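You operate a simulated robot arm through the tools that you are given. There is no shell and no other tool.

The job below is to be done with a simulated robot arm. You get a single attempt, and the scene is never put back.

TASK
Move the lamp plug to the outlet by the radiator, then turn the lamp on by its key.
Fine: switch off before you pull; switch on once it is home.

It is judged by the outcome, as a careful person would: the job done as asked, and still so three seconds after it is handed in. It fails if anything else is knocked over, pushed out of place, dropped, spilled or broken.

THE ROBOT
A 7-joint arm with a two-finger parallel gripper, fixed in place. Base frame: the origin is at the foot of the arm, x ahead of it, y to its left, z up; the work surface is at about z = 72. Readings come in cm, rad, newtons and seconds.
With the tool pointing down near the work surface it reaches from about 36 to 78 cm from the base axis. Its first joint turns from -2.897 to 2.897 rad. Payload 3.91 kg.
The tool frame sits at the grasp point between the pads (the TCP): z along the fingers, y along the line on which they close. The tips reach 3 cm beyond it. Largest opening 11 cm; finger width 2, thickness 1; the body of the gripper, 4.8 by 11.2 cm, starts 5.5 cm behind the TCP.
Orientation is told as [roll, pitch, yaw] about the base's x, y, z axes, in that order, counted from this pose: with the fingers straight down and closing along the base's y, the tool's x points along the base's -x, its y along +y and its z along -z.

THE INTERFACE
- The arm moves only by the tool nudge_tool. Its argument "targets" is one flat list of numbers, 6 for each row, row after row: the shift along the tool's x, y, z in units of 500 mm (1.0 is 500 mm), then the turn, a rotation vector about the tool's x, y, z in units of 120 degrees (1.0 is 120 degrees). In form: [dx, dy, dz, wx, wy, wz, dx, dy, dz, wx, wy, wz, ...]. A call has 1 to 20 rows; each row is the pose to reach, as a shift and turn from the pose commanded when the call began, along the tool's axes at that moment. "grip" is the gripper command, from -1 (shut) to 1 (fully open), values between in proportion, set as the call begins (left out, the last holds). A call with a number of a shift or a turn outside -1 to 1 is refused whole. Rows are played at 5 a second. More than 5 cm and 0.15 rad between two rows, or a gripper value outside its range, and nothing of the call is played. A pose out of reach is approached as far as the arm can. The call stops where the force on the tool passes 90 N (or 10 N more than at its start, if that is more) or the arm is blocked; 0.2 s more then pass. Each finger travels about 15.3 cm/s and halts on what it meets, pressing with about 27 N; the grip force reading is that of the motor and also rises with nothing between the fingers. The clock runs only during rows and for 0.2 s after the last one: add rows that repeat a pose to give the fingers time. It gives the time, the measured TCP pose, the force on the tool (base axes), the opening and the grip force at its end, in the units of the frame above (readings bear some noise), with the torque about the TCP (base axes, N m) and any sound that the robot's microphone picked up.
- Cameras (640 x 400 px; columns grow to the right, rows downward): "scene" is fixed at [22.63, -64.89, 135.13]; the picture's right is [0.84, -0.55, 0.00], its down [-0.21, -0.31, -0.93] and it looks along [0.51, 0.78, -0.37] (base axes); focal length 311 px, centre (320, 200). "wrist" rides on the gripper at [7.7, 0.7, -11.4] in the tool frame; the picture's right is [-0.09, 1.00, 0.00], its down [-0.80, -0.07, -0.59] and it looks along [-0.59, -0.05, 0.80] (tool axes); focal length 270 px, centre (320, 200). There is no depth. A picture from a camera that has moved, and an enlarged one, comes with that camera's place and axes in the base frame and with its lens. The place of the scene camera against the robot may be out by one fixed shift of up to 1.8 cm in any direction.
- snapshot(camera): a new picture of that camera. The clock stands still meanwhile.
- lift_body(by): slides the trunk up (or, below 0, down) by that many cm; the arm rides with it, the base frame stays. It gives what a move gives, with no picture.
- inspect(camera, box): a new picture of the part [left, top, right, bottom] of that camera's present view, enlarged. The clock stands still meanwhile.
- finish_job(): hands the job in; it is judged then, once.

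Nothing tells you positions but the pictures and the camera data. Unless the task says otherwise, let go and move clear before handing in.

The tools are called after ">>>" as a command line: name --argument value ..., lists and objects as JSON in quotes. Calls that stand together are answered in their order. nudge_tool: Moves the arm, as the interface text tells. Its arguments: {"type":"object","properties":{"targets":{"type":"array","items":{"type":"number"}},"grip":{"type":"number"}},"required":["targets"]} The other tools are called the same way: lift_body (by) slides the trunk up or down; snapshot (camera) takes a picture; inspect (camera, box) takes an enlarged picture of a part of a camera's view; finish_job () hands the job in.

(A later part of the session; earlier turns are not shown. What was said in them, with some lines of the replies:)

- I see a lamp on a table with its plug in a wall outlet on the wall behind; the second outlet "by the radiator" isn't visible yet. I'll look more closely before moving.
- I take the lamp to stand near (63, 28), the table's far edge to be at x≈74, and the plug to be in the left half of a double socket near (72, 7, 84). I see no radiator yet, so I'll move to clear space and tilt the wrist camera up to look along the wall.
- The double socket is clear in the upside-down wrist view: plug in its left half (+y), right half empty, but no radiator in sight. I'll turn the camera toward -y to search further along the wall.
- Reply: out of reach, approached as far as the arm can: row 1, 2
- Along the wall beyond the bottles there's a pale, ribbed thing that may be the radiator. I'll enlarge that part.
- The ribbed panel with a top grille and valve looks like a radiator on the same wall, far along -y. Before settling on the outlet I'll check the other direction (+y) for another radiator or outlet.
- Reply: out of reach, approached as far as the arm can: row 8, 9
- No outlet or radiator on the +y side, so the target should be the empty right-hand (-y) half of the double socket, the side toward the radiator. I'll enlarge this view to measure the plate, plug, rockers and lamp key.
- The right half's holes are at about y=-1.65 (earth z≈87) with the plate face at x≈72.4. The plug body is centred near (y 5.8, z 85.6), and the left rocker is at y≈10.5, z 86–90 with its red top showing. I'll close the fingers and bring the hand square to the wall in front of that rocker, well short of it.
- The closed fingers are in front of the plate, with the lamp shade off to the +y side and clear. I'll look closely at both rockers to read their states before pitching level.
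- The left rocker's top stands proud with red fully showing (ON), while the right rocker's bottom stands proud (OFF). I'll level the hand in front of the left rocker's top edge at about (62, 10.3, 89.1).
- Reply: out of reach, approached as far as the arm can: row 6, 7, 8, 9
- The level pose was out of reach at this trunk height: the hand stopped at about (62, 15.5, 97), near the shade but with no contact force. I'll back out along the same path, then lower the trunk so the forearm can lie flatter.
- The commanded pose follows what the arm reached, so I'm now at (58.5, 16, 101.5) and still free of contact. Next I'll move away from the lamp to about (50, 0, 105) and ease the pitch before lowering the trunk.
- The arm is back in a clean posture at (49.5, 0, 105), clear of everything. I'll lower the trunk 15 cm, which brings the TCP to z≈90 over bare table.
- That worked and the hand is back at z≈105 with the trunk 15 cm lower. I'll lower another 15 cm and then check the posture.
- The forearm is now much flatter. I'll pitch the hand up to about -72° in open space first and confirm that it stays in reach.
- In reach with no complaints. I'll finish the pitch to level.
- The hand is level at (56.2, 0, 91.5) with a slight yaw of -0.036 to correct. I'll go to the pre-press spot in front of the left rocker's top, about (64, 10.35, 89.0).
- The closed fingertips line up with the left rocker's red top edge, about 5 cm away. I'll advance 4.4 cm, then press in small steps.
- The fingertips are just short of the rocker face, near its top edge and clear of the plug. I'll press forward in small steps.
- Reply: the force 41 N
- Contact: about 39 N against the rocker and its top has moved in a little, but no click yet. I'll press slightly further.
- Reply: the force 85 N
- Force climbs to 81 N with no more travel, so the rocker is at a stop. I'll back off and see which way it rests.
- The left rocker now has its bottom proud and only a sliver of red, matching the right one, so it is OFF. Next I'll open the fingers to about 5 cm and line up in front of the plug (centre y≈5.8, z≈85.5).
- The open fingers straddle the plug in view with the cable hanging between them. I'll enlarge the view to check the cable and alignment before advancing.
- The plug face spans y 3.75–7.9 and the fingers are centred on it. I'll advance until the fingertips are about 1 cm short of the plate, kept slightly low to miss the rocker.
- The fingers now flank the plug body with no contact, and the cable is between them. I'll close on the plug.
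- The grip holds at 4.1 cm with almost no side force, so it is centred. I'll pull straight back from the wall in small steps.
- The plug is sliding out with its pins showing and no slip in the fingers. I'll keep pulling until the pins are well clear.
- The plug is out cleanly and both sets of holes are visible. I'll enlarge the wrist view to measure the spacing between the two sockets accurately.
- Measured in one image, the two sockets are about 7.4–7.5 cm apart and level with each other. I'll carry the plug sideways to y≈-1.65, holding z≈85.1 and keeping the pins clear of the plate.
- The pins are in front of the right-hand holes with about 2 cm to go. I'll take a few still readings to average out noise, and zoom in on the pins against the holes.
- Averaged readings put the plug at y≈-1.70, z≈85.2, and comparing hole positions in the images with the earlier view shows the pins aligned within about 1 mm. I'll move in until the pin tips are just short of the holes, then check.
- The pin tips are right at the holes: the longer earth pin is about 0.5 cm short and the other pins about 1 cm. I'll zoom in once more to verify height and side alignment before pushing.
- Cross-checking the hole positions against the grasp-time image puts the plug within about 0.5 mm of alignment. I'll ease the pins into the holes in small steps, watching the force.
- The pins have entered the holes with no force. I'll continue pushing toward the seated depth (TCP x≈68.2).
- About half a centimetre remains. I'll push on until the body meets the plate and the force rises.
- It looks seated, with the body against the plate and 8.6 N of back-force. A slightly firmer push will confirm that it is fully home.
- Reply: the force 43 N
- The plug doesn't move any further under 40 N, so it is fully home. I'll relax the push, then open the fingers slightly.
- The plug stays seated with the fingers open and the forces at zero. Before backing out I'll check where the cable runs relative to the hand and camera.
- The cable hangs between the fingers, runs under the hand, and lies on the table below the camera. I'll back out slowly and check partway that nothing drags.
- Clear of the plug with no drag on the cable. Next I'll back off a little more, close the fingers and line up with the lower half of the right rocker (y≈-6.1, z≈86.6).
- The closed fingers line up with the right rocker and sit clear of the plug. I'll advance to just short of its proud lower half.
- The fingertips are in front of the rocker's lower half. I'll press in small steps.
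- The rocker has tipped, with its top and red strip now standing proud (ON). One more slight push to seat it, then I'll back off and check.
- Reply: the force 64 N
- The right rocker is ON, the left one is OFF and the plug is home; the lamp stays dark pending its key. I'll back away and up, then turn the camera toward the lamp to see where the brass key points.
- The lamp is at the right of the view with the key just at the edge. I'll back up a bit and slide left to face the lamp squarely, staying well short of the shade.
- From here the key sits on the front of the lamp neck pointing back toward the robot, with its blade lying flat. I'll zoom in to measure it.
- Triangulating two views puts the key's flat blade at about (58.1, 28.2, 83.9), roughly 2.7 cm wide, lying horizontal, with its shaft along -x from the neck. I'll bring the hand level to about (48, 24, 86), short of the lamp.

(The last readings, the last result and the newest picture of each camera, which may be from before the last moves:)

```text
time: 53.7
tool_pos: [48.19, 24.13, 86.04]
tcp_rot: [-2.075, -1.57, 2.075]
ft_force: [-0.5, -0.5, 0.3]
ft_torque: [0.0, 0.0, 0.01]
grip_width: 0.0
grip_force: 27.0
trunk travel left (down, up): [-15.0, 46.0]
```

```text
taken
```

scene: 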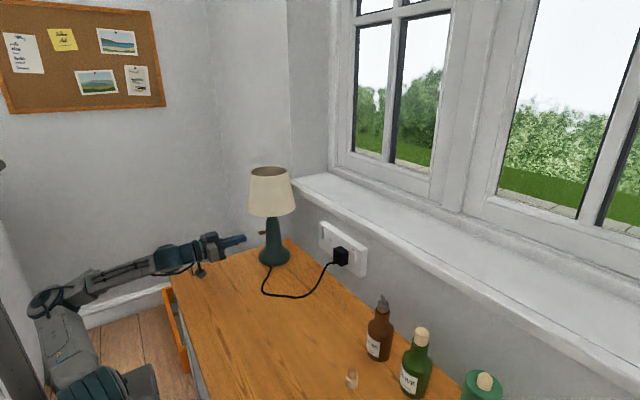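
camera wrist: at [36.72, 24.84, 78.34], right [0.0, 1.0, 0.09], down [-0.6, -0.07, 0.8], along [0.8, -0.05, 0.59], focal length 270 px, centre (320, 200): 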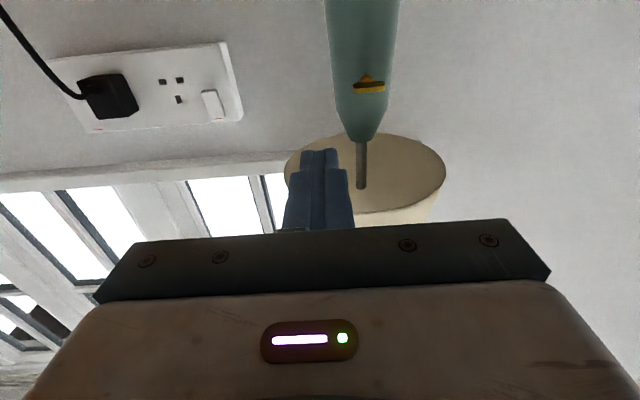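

Level and in reach, with nothing touched. I'll enlarge the key from this lower angle to refine its position.

>>> inspect --camera "wrist" --box '[340, 60, 395, 105]'

>>> inspect --camera "wrist" --box '[260, 0, 480, 230]'

```text
8.89 times, centred on (368, 82) of wrist
camera zoom: at [36.72, 24.84, 78.34], right [0.0, 1.0, 0.09], down [-0.6, -0.07, 0.8], along [0.8, -0.05, 0.59], focal length 2402 px, centre (-102, 1244)
```

zoom: 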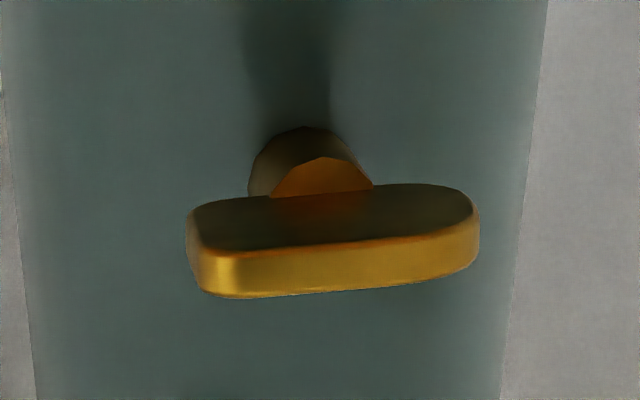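

```text
1.74 times, centred on (370, 115) of wrist
camera zoom: at [36.72, 24.84, 78.34], right [0.0, 1.0, 0.09], down [-0.6, -0.07, 0.8], along [0.8, -0.05, 0.59], focal length 470 px, centre (233, 348)
```

zoom: 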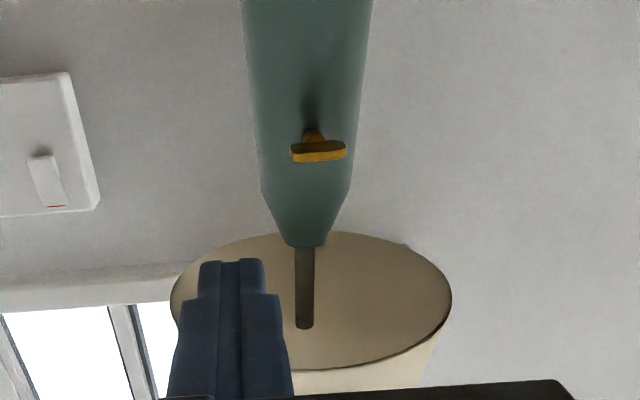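

The blade front edge is at x≈57, centred at y≈28, z≈83.9, and it lies level. I'll roll the hand -90° so the fingers close vertically on the blade's flat faces, moving to (50, 28, 84).

>>> nudge_tool --targets '[0.004, 0.007, 0.003, 0, 0, -0.068, 0.008, 0.014, 0.006, 0, 0, -0.136, 0.012, 0.021, 0.009, 0, 0, -0.204, 0.016, 0.028, 0.012, 0, 0, -0.272, 0.02, 0.035, 0.015, 0, 0, -0.34, 0.024, 0.042, 0.018, 0, 0, -0.408, 0.028, 0.049, 0.021, 0, 0, -0.476, 0.032, 0.056, 0.024, 0, 0, -0.544, 0.036, 0.063, 0.027, 0, 0, -0.612, 0.039, 0.07, 0.03, 0, 0, -0.68, 0.041, 0.077, 0.036, 0, 0, -0.75, 0.041, 0.077, 0.036, 0, 0, -0.75]' --grip -0.45

>>> snapshot --camera "wrist"

>>> snapshot --camera "scene"

```text
time: 56.3
tool_pos: [49.84, 28.02, 84.08]
tcp_rot: [-1.57, 0.004, 1.571]
ft_force: [-0.2, 0.3, 0.5]
ft_torque: [-0.03, -0.03, 0.0]
grip_width: 3.02
grip_force: 0.2
trunk travel left (down, up): [-15.0, 46.0]
```

```text
taken
camera wrist: at [38.39, 20.35, 83.38], right [0.0, 0.08, -1.0], down [-0.59, 0.8, 0.07], along [0.8, 0.59, 0.05], focal length 270 px, centre (320, 200)
```

wrist: 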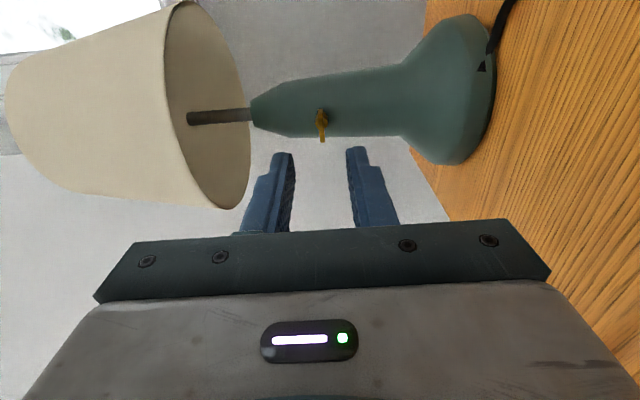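

```text
taken
```

scene: 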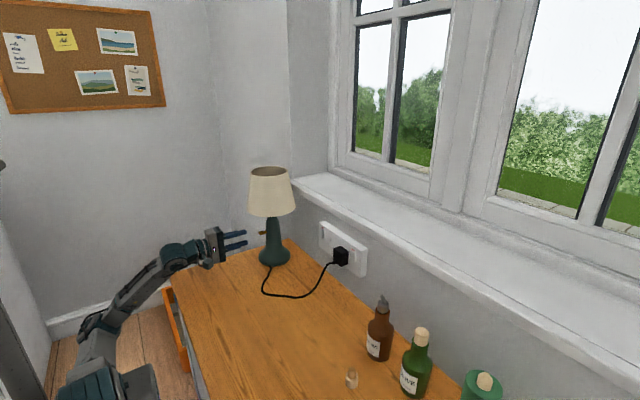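

The fingers now open vertically around the key's height, and the key sits centred between them in view. I'll zoom in to verify height and depth.

>>> inspect --camera "wrist" --box '[265, 90, 385, 175]'

>>> inspect --camera "scene" --box '[200, 205, 300, 275]'

```text
4.71 times, centred on (325, 132) of wrist
camera zoom: at [38.39, 20.35, 83.38], right [0.0, 0.08, -1.0], down [-0.59, 0.8, 0.07], along [0.8, 0.59, 0.05], focal length 1272 px, centre (296, 518)
```

zoom: 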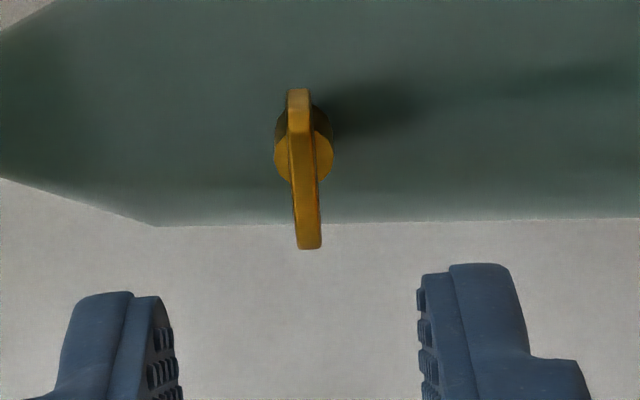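

```text
5.71 times, centred on (250, 240) of scene
camera zoom: at [22.63, -64.89, 135.13], right [0.84, -0.55, 0.0], down [-0.21, -0.31, -0.93], along [0.51, 0.78, -0.37], focal length 1777 px, centre (720, -29)
```

zoom: 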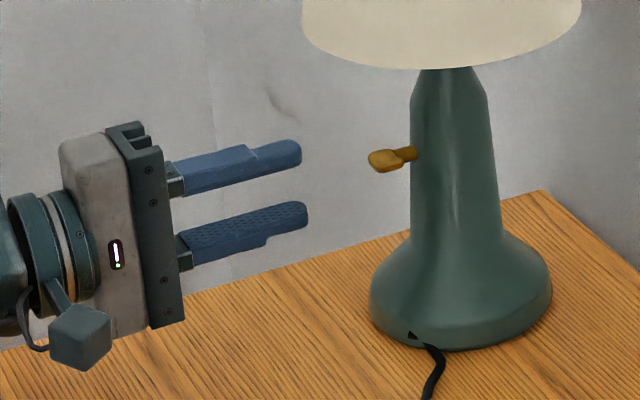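

The key axis is at about y=28.0, z=83.9, and the fingers straddle it with plenty of room. I'll advance most of the way and check again.

>>> nudge_tool --targets '[0, 0.003, 0.03, 0, 0, 0, 0, 0.003, 0.06, 0, 0, 0, 0, 0.003, 0.09, 0, 0, 0, 0, 0.003, 0.09, 0, 0, 0]'

>>> inspect --camera "wrist" --box '[265, 90, 385, 175]'

>>> inspect --camera "scene" --box '[200, 205, 300, 275]'

```text
time: 57.3
tool_pos: [54.35, 28.02, 83.99]
tcp_rot: [-1.571, 0.002, 1.57]
ft_force: [0.1, -0.3, -0.4]
ft_torque: [0.02, 0.0, 0.03]
grip_width: 3.05
grip_force: 0.0
trunk travel left (down, up): [-15.0, 46.0]
```

```text
4.71 times, centred on (325, 132) of wrist
camera zoom: at [42.97, 20.35, 83.28], right [0.0, 0.09, -1.0], down [-0.59, 0.8, 0.07], along [0.8, 0.59, 0.05], focal length 1272 px, centre (296, 518)
```

zoom: 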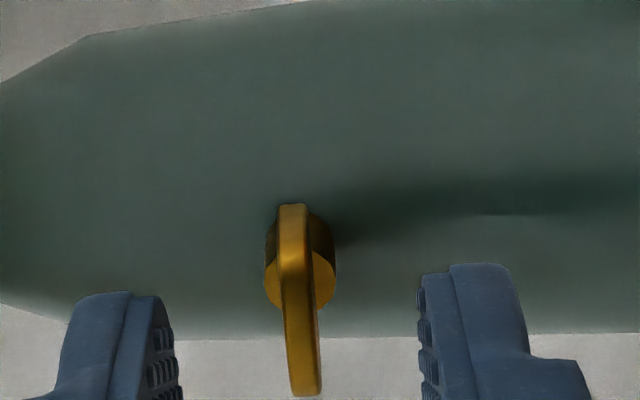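

```text
5.71 times, centred on (250, 240) of scene
camera zoom: at [22.63, -64.89, 135.13], right [0.84, -0.55, 0.0], down [-0.21, -0.31, -0.93], along [0.51, 0.78, -0.37], focal length 1777 px, centre (720, -29)
```

zoom: 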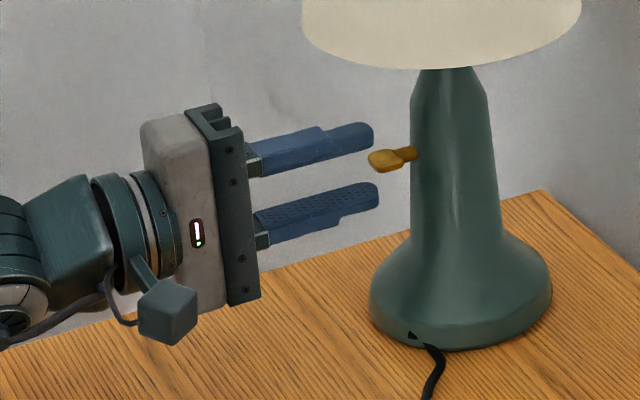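

The fingertips are level with the blade's outer edge. I'll go in another 1.2 cm so that the pads overlap the blade but stop short of the lamp neck.

>>> nudge_tool --targets '[0, 0, 0.008, 0, 0, 0, 0, 0, 0.016, 0, 0, 0, 0, 0, 0.024, 0, 0, 0, 0, 0, 0.024, 0, 0, 0]'

>>> inspect --camera "wrist" --box '[255, 100, 395, 210]'

>>> inspect --camera "scene" --box '[240, 215, 290, 260]'

```text
time: 58.3
tool_pos: [55.68, 28.04, 84.07]
tcp_rot: [-1.57, 0.003, 1.571]
ft_force: [-0.2, 0.3, -0.4]
ft_torque: [-0.01, 0.0, -0.03]
grip_width: 3.05
grip_force: 0.2
trunk travel left (down, up): [-15.0, 46.0]
```

```text
3.64 times, centred on (325, 155) of wrist
camera zoom: at [44.11, 20.39, 83.3], right [0.0, 0.09, -1.0], down [-0.59, 0.8, 0.07], along [0.8, 0.59, 0.05], focal length 983 px, centre (302, 364)
```

zoom: 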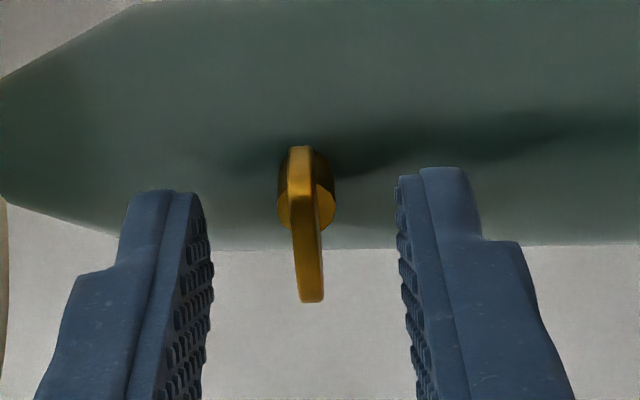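

```text
8.89 times, centred on (265, 238) of scene
camera zoom: at [22.63, -64.89, 135.13], right [0.84, -0.55, 0.0], down [-0.21, -0.31, -0.93], along [0.51, 0.78, -0.37], focal length 2764 px, centre (809, -133)
```

zoom: 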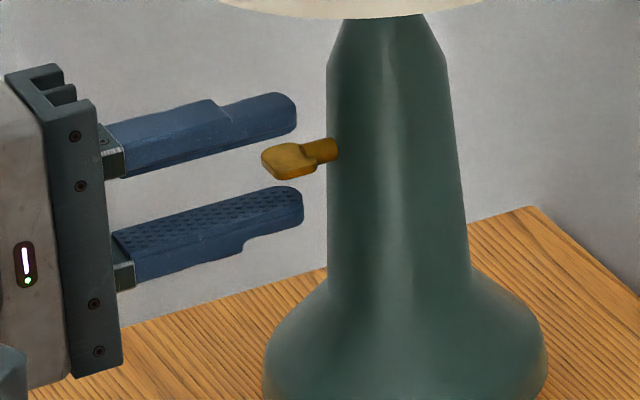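

The pads overlap the blade with clearance to the neck. I'll drop 0.8 mm to centre on the blade, then close gently on it.

>>> nudge_tool --targets '[0, 0.0016, 0, 0, 0, 0, 0, 0.0016, 0.003, 0, 0, 0]' --grip -0.8

>>> inspect --camera "wrist" --box '[255, 100, 395, 210]'

```text
time: 58.9
tool_pos: [55.53, 27.98, 84.13]
tcp_rot: [-1.572, 0.001, 1.569]
ft_force: [-0.1, 1.0, 0.4]
ft_torque: [0.01, -0.01, 0.02]
grip_width: 1.12
grip_force: 0.0
trunk travel left (down, up): [-15.0, 46.0]
```

```text
3.64 times, centred on (325, 155) of wrist
camera zoom: at [44.18, 20.37, 83.31], right [0.0, 0.09, -1.0], down [-0.59, 0.8, 0.07], along [0.8, 0.59, 0.05], focal length 983 px, centre (302, 364)
```

zoom: 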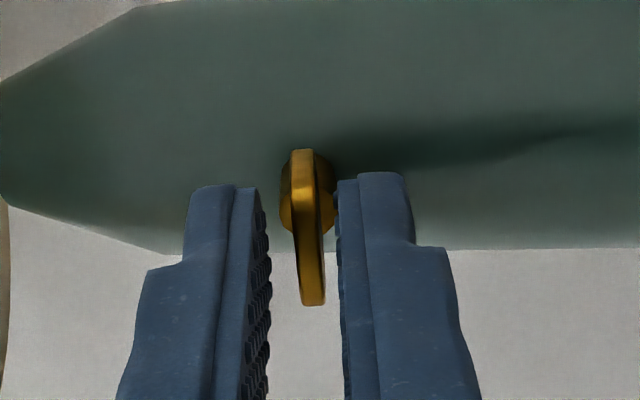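

The blade sits slightly nearer the lower finger, so I'll drop another millimetre before closing fully.

>>> nudge_tool --targets '[0, 0.0025, 0, 0, 0, 0, 0, 0.0025, 0, 0, 0, 0]'

>>> inspect --camera "wrist" --box '[285, 130, 355, 200]'

```text
time: 59.5
tool_pos: [55.59, 28.06, 84.02]
tcp_rot: [-1.575, 0.001, 1.571]
ft_force: [-0.1, 0.5, 0.3]
ft_torque: [0.03, 0.02, 0.01]
grip_width: 1.08
grip_force: 0.1
trunk travel left (down, up): [-15.0, 46.0]
```

```text
5.71 times, centred on (320, 165) of wrist
camera zoom: at [44.18, 20.36, 83.3], right [0.0, 0.09, -1.0], down [-0.6, 0.8, 0.07], along [0.8, 0.59, 0.06], focal length 1544 px, centre (320, 400)
```

zoom: 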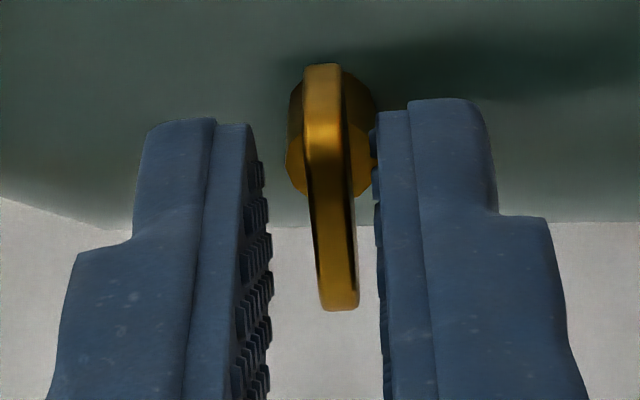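

The image shows the last tiny shift had no visible effect, and the blade is still about 1.3 mm below centre. I'll command a slightly larger correction and re-check.

>>> nudge_tool --targets '[0, 0.002, 0, 0, 0, 0, 0, 0.004, 0, 0, 0, 0, 0, 0.004, 0, 0, 0, 0]'

>>> inspect --camera "wrist" --box '[285, 130, 355, 200]'

```text
time: 60.3
tool_pos: [55.53, 27.96, 83.9]
tcp_rot: [-1.576, -0.001, 1.571]
ft_force: [-0.3, 0.1, 0.7]
ft_torque: [0.02, 0.01, 0.01]
grip_width: 1.08
grip_force: 0.1
trunk travel left (down, up): [-15.0, 46.0]
```

```text
5.71 times, centred on (320, 165) of wrist
camera zoom: at [44.03, 20.25, 83.14], right [0.0, 0.09, -1.0], down [-0.6, 0.8, 0.07], along [0.8, 0.59, 0.06], focal length 1544 px, centre (320, 400)
```

zoom: 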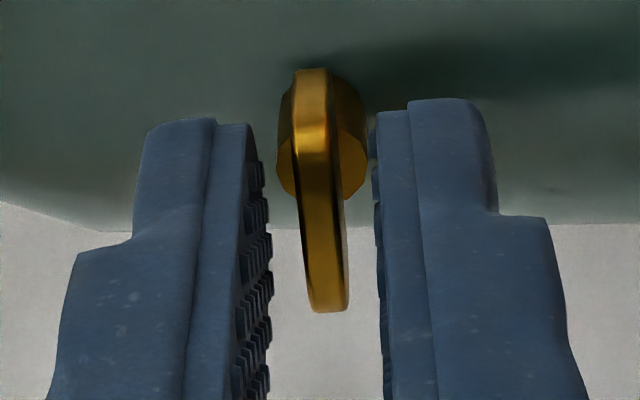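

The blade is now centred between the pads. Closing on it.

>>> nudge_tool --targets '[0, 0, 0, 0, 0, 0, 0, 0, 0, 0, 0, 0, 0, 0, 0, 0, 0, 0]' --grip -1

>>> inspect --camera "wrist" --box '[285, 130, 355, 200]'

>>> snapshot --camera "scene"

```text
time: 61.1
tool_pos: [55.48, 28.0, 83.91]
tcp_rot: [-1.577, -0.001, 1.572]
ft_force: [5.0, 0.7, 1.0]
ft_torque: [0.02, 0.02, -0.04]
grip_width: 0.38
grip_force: 26.9
trunk travel left (down, up): [-15.0, 46.0]
```

```text
5.71 times, centred on (320, 165) of wrist
camera zoom: at [44.02, 20.25, 83.13], right [0.0, 0.09, -1.0], down [-0.6, 0.8, 0.07], along [0.8, 0.59, 0.06], focal length 1544 px, centre (320, 400)
```

zoom: 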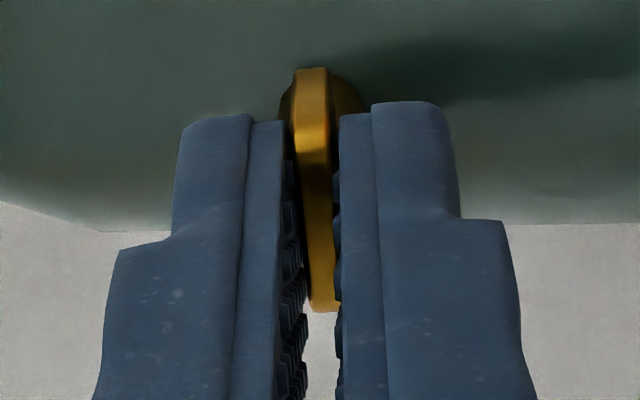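

```text
taken
```

scene: 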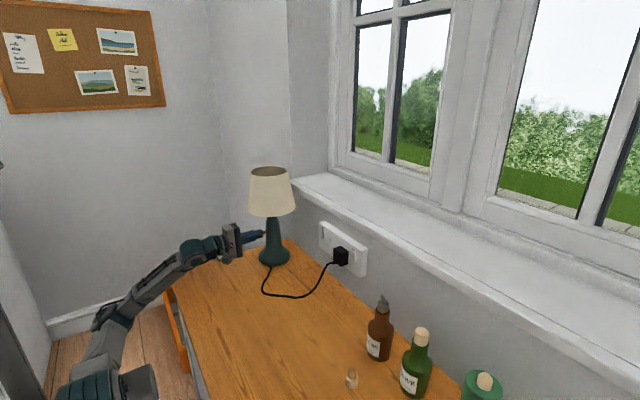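

The blade is held at 0.38 cm with negligible force on the lamp. I'll turn +20° about the key's axis (clockwise seen from the front) and watch the torque.

>>> nudge_tool --targets '[0, 0, 0, 0, 0, 0.04, 0, 0, 0, 0, 0, 0.08, 0, 0, 0, 0, 0, 0.12, 0, 0, 0, 0, 0, 0.1667]'

>>> inspect --camera "scene" --box '[220, 160, 320, 275]'

>>> inspect --camera "wrist" --box '[255, 100, 395, 210]'

```text
time: 62.1
tool_pos: [55.46, 27.92, 83.94]
tcp_rot: [-1.577, -0.352, 1.573]
ft_force: [-16.2, -3.3, 22.2]
ft_torque: [0.03, -0.35, -0.35]
grip_width: 0.39
grip_force: 27.1
trunk travel left (down, up): [-15.0, 46.0]
```

```text
3.48 times, centred on (270, 218) of scene
camera zoom: at [22.63, -64.89, 135.13], right [0.84, -0.55, 0.0], down [-0.21, -0.31, -0.93], along [0.51, 0.78, -0.37], focal length 1082 px, centre (494, 139)
```

zoom: 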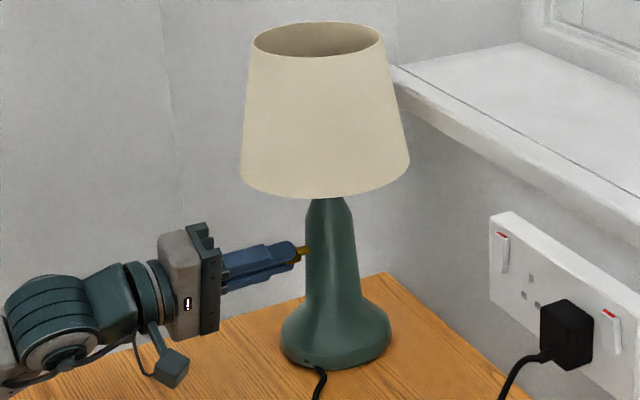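

```text
3.64 times, centred on (325, 155) of wrist
camera zoom: at [44.06, 20.97, 80.49], right [0.01, 0.43, -0.91], down [-0.6, 0.73, 0.34], along [0.8, 0.54, 0.26], focal length 983 px, centre (302, 364)
```

zoom: 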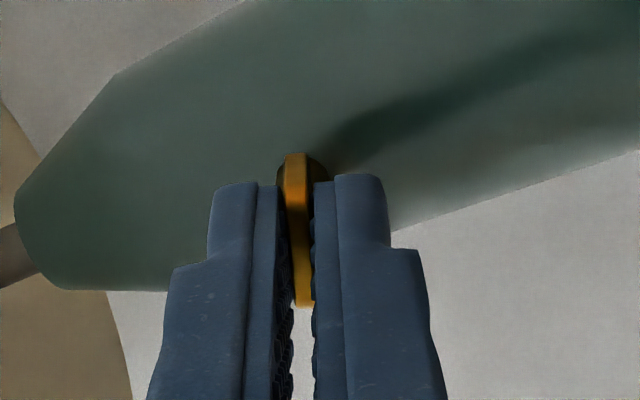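

The key is turning with the hand, with almost no resisting torque, but a small off-axis load (16–22 N) has built up. I'll loosen the pads slightly so they drive the blade without pushing on the lamp, and continue.

>>> nudge_tool --targets '[0, 0, 0, 0, 0, 0, 0, 0, 0, 0, 0, 0]' --grip -0.88

>>> nudge_tool --targets '[0, 0, 0, 0, 0, 0.04, 0, 0, 0, 0, 0, 0.08, 0, 0, 0, 0, 0, 0.12, 0, 0, 0, 0, 0, 0.16, 0, 0, 0, 0, 0, 0.2]'

>>> inspect --camera "scene" --box '[220, 160, 320, 275]'

>>> inspect --camera "wrist" --box '[255, 100, 395, 210]'

```text
time: 62.7
tool_pos: [55.81, 27.93, 83.51]
tcp_rot: [-1.569, -0.348, 1.569]
ft_force: [0.9, -1.6, 9.7]
ft_torque: [0.02, -0.27, 0.08]
grip_width: 1.13
grip_force: 5.3
trunk travel left (down, up): [-15.0, 46.0]
```

```text
time: 63.9
tool_pos: [55.68, 27.9, 83.51]
tcp_rot: [-1.568, -0.768, 1.568]
ft_force: [0.7, -2.9, 4.3]
ft_torque: [0.04, -0.09, -0.1]
grip_width: 0.89
grip_force: 2.6
trunk travel left (down, up): [-15.0, 46.0]
```

```text
3.48 times, centred on (270, 218) of scene
camera zoom: at [22.63, -64.89, 135.13], right [0.84, -0.55, 0.0], down [-0.21, -0.31, -0.93], along [0.51, 0.78, -0.37], focal length 1082 px, centre (494, 139)
```

zoom: 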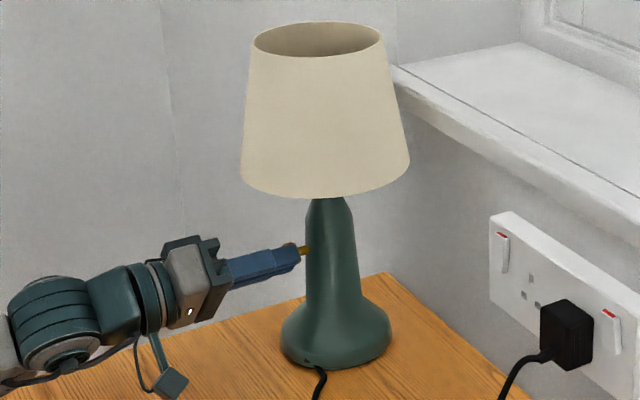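

```text
3.64 times, centred on (325, 155) of wrist
camera zoom: at [44.28, 22.92, 77.66], right [0.0, 0.76, -0.65], down [-0.59, 0.53, 0.61], along [0.8, 0.39, 0.45], focal length 983 px, centre (302, 364)
```

zoom: 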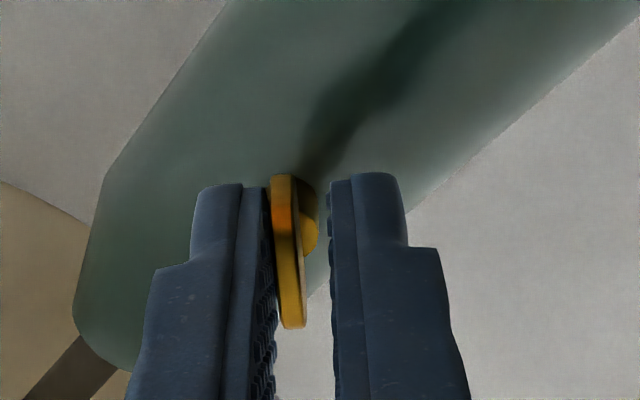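

With the pads loosened the load dropped and the arm settled about 3.5 mm below the key's axis; the lamp itself hasn't moved. I'll re-centre on the axis, then turn on to about 90°.

>>> nudge_tool --targets '[-0.0028, -0.0022, 0, 0, 0, 0, -0.0056, -0.0043, 0, 0, 0, 0, -0.0056, -0.0043, 0, 0, 0, 0, -0.0056, -0.0043, 0, 0, 0, 0]'

>>> inspect --camera "wrist" --box '[255, 100, 395, 210]'

```text
time: 64.9
tool_pos: [55.65, 28.08, 83.84]
tcp_rot: [-1.57, -0.766, 1.571]
ft_force: [0.2, 0.2, 0.3]
ft_torque: [-0.02, -0.05, -0.01]
grip_width: 0.66
grip_force: 0.0
trunk travel left (down, up): [-15.0, 46.0]
```

```text
3.64 times, centred on (325, 155) of wrist
camera zoom: at [44.25, 23.01, 77.98], right [0.0, 0.75, -0.66], down [-0.59, 0.53, 0.61], along [0.8, 0.39, 0.45], focal length 983 px, centre (302, 364)
```

zoom: 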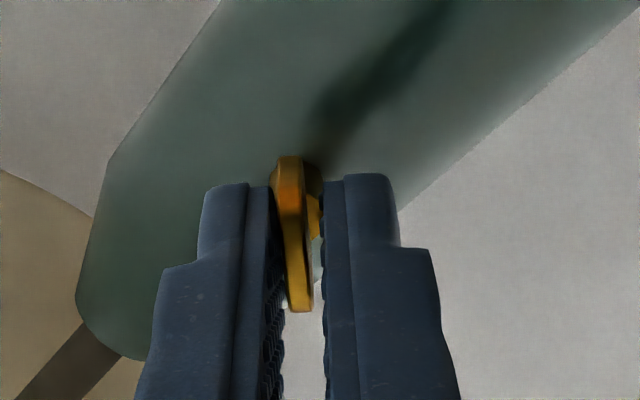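

Now centred with zero load. I'll continue the turn to about 90°.

>>> nudge_tool --targets '[0, 0, 0, 0, 0, 0.05, 0, 0, 0, 0, 0, 0.1, 0, 0, 0, 0, 0, 0.15, 0, 0, 0, 0, 0, 0.2, 0, 0, 0, 0, 0, 0.25, 0, 0, 0, 0, 0, 0.25]'

>>> inspect --camera "wrist" --box '[255, 100, 395, 210]'

>>> inspect --camera "scene" --box '[220, 160, 320, 275]'

```text
time: 66.3
tool_pos: [55.74, 28.05, 83.87]
tcp_rot: [-1.57, -1.291, 1.567]
ft_force: [0.5, -1.3, -0.7]
ft_torque: [0.01, 0.0, -0.02]
grip_width: 0.7
grip_force: 0.2
trunk travel left (down, up): [-15.0, 46.0]
```

```text
3.64 times, centred on (325, 155) of wrist
camera zoom: at [44.25, 26.6, 76.26], right [0.0, 0.98, -0.19], down [-0.59, 0.15, 0.79], along [0.8, 0.11, 0.58], focal length 983 px, centre (302, 364)
```

zoom: 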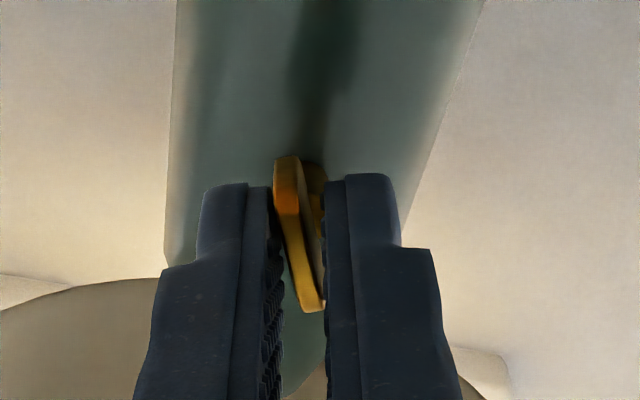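

```text
3.48 times, centred on (270, 218) of scene
camera zoom: at [22.63, -64.89, 135.13], right [0.84, -0.55, 0.0], down [-0.21, -0.31, -0.93], along [0.51, 0.78, -0.37], focal length 1082 px, centre (494, 139)
```

zoom: 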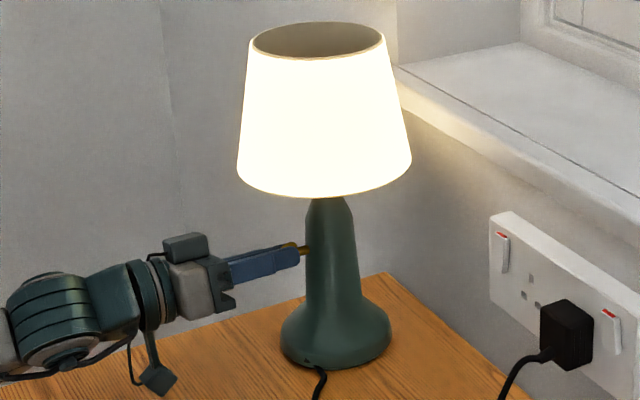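

The lamp is lit. I'll turn the key just a little further for margin, checking that it stays lit and the torque stays low.

>>> nudge_tool --targets '[0, 0, 0, 0, 0, 0.035, 0, 0, 0, 0, 0, 0.07, 0, 0, 0, 0, 0, 0.1, 0, 0, 0, 0, 0, 0.1]'

>>> inspect --camera "wrist" --box '[255, 100, 395, 210]'

>>> inspect --camera "scene" --box '[220, 160, 320, 275]'

```text
time: 67.3
tool_pos: [55.69, 27.98, 83.81]
tcp_rot: [-1.559, -1.501, 1.558]
ft_force: [-0.2, -1.7, 0.0]
ft_torque: [0.02, 0.0, -0.04]
grip_width: 0.7
grip_force: 0.8
trunk travel left (down, up): [-15.0, 46.0]
```

```text
3.64 times, centred on (325, 155) of wrist
camera zoom: at [44.25, 28.22, 76.15], right [0.0, 1.0, 0.02], down [-0.59, -0.02, 0.8], along [0.8, -0.01, 0.59], focal length 983 px, centre (302, 364)
```

zoom: 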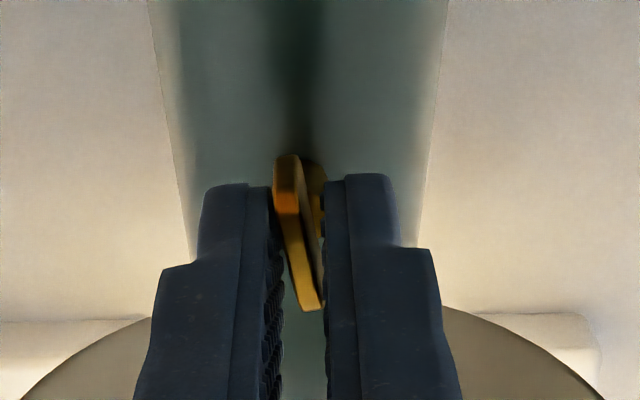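

```text
3.48 times, centred on (270, 218) of scene
camera zoom: at [22.63, -64.89, 135.13], right [0.84, -0.55, 0.0], down [-0.21, -0.31, -0.93], along [0.51, 0.78, -0.37], focal length 1082 px, centre (494, 139)
```

zoom: 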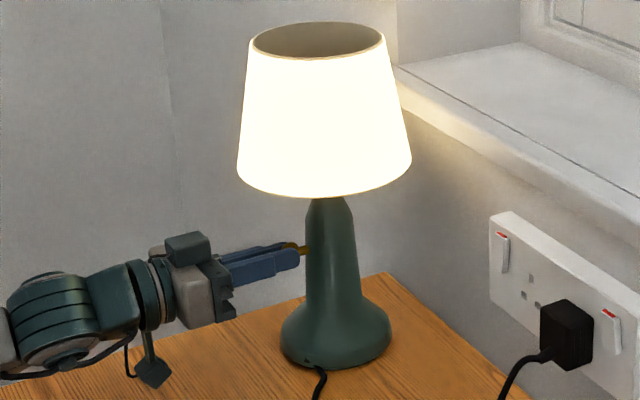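

Still lit, with the key near vertical and no load. I'll open the fingers and withdraw straight back.

>>> nudge_tool --targets '[0, 0, 0, 0, 0, 0, 0, 0, 0, 0, 0, 0]' --grip -0.45

>>> nudge_tool --targets '[0, 0, -0.03, 0, 0, 0, 0, 0, -0.07, 0, 0, 0, 0, 0, -0.11, 0, 0, 0, 0, 0, -0.15, 0, 0, 0, 0, 0, -0.19, 0, 0, 0, 0, 0, -0.19, 0, 0, 0]'

>>> snapshot --camera "scene"

>>> snapshot --camera "wrist"

```text
time: 67.9
tool_pos: [55.69, 28.03, 83.86]
tcp_rot: [-1.56, -1.499, 1.561]
ft_force: [0.0, -0.4, -0.4]
ft_torque: [0.01, 0.01, -0.02]
grip_width: 3.02
grip_force: 0.0
trunk travel left (down, up): [-15.0, 46.0]
```

```text
time: 69.3
tool_pos: [46.12, 28.17, 84.04]
tcp_rot: [-1.562, -1.499, 1.56]
ft_force: [-0.1, -1.3, 0.4]
ft_torque: [0.0, 0.01, -0.01]
grip_width: 3.01
grip_force: 0.0
trunk travel left (down, up): [-15.0, 46.0]
```

```text
taken
```

scene: 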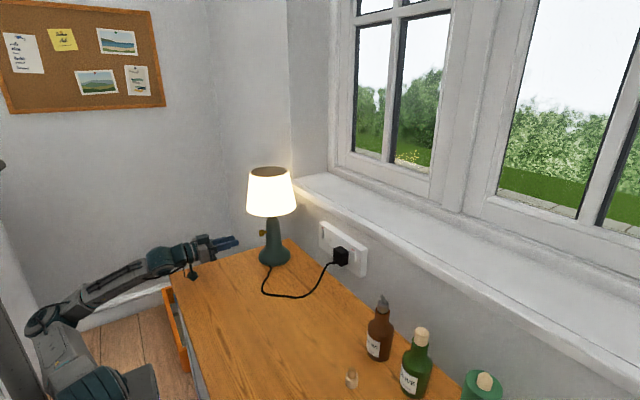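

```text
taken
camera wrist: at [34.75, 28.33, 76.15], right [0.0, 1.0, 0.02], down [-0.59, -0.01, 0.8], along [0.8, -0.01, 0.59], focal length 270 px, centre (320, 200)
```

wrist: 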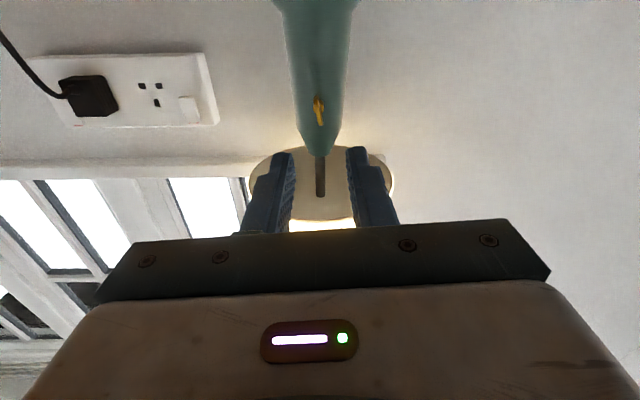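

The lamp is lit and the hand is clear. I'll make a final check of the plug, both rockers, the key and the rest of the table, letting a couple of seconds pass.

>>> nudge_tool --targets '[0, 0, 0, 0, 0, 0, 0, 0, 0, 0, 0, 0, 0, 0, 0, 0, 0, 0, 0, 0, 0, 0, 0, 0, 0, 0, 0, 0, 0, 0, 0, 0, 0, 0, 0, 0, 0, 0, 0, 0, 0, 0, 0, 0, 0, 0, 0, 0, 0, 0, 0, 0, 0, 0, 0, 0, 0, 0, 0, 0]'

>>> inspect --camera "scene" --box '[310, 215, 370, 275]'

>>> inspect --camera "scene" --box '[220, 155, 380, 310]'

>>> inspect --camera "scene" --box '[320, 240, 640, 400]'

```text
time: 71.5
tool_pos: [46.11, 28.19, 83.89]
tcp_rot: [-1.562, -1.499, 1.56]
ft_force: [-0.1, -0.5, 0.5]
ft_torque: [0.0, 0.04, -0.03]
grip_width: 3.03
grip_force: 0.0
trunk travel left (down, up): [-15.0, 46.0]
```

```text
6.67 times, centred on (340, 245) of scene
camera zoom: at [22.63, -64.89, 135.13], right [0.84, -0.55, 0.0], down [-0.21, -0.31, -0.93], along [0.51, 0.78, -0.37], focal length 2073 px, centre (187, -100)
```

zoom: 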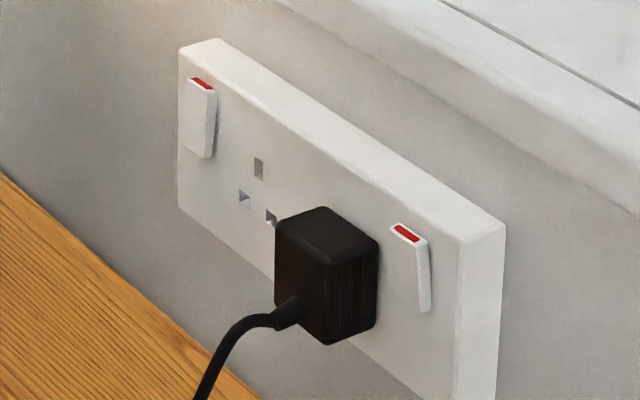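

```text
2.58 times, centred on (300, 232) of scene
camera zoom: at [22.63, -64.89, 135.13], right [0.84, -0.55, 0.0], down [-0.21, -0.31, -0.93], along [0.51, 0.78, -0.37], focal length 802 px, centre (372, 116)
```

zoom: 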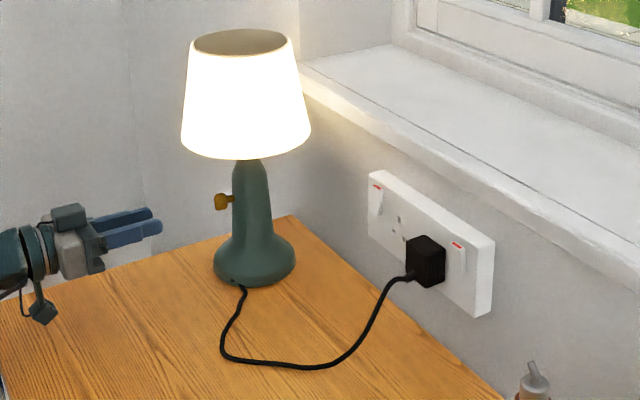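

```text
2.00 times, centred on (480, 320) of scene
camera zoom: at [22.63, -64.89, 135.13], right [0.84, -0.55, 0.0], down [-0.21, -0.31, -0.93], along [0.51, 0.78, -0.37], focal length 622 px, centre (0, -40)
```

zoom: 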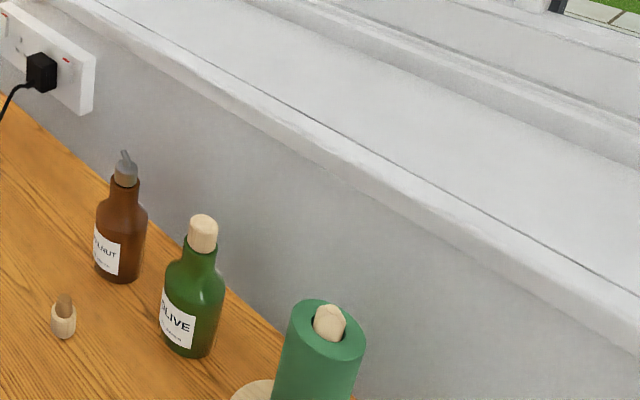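

The plug is fully home in the right-hand outlet on the radiator side, with that rocker ON and the old one OFF. The lamp is lit with its key turned, the bottles and other items are where they were, and the arm is clear. I'm handing the job in.

>>> finish_job

```text
The job is handed in.
```

The lamp is now plugged into the right-hand half of the double socket and lit. I switched the old socket off before pulling the plug, switched the new one on once the plug was fully home, then turned the lamp on by its key.

- **Which outlet:** I took the right-hand half as "the outlet by the radiator". What looks like a radiator is further along the same wall on that side, and I saw no other outlet on the parts of the wall I could see. I didn't get a close enough view of the radiator to be certain of it.
- **Key:** I stopped short of a full quarter turn. The lamp lit part of the way round, so I went a little further for margin.
- **Everything else:** The lamp base looked to be where it started, and the bottles and the other things by the wall had not moved. Only the lamp's cable lies differently on the table. The arm is clear of the lamp and holding nothing.
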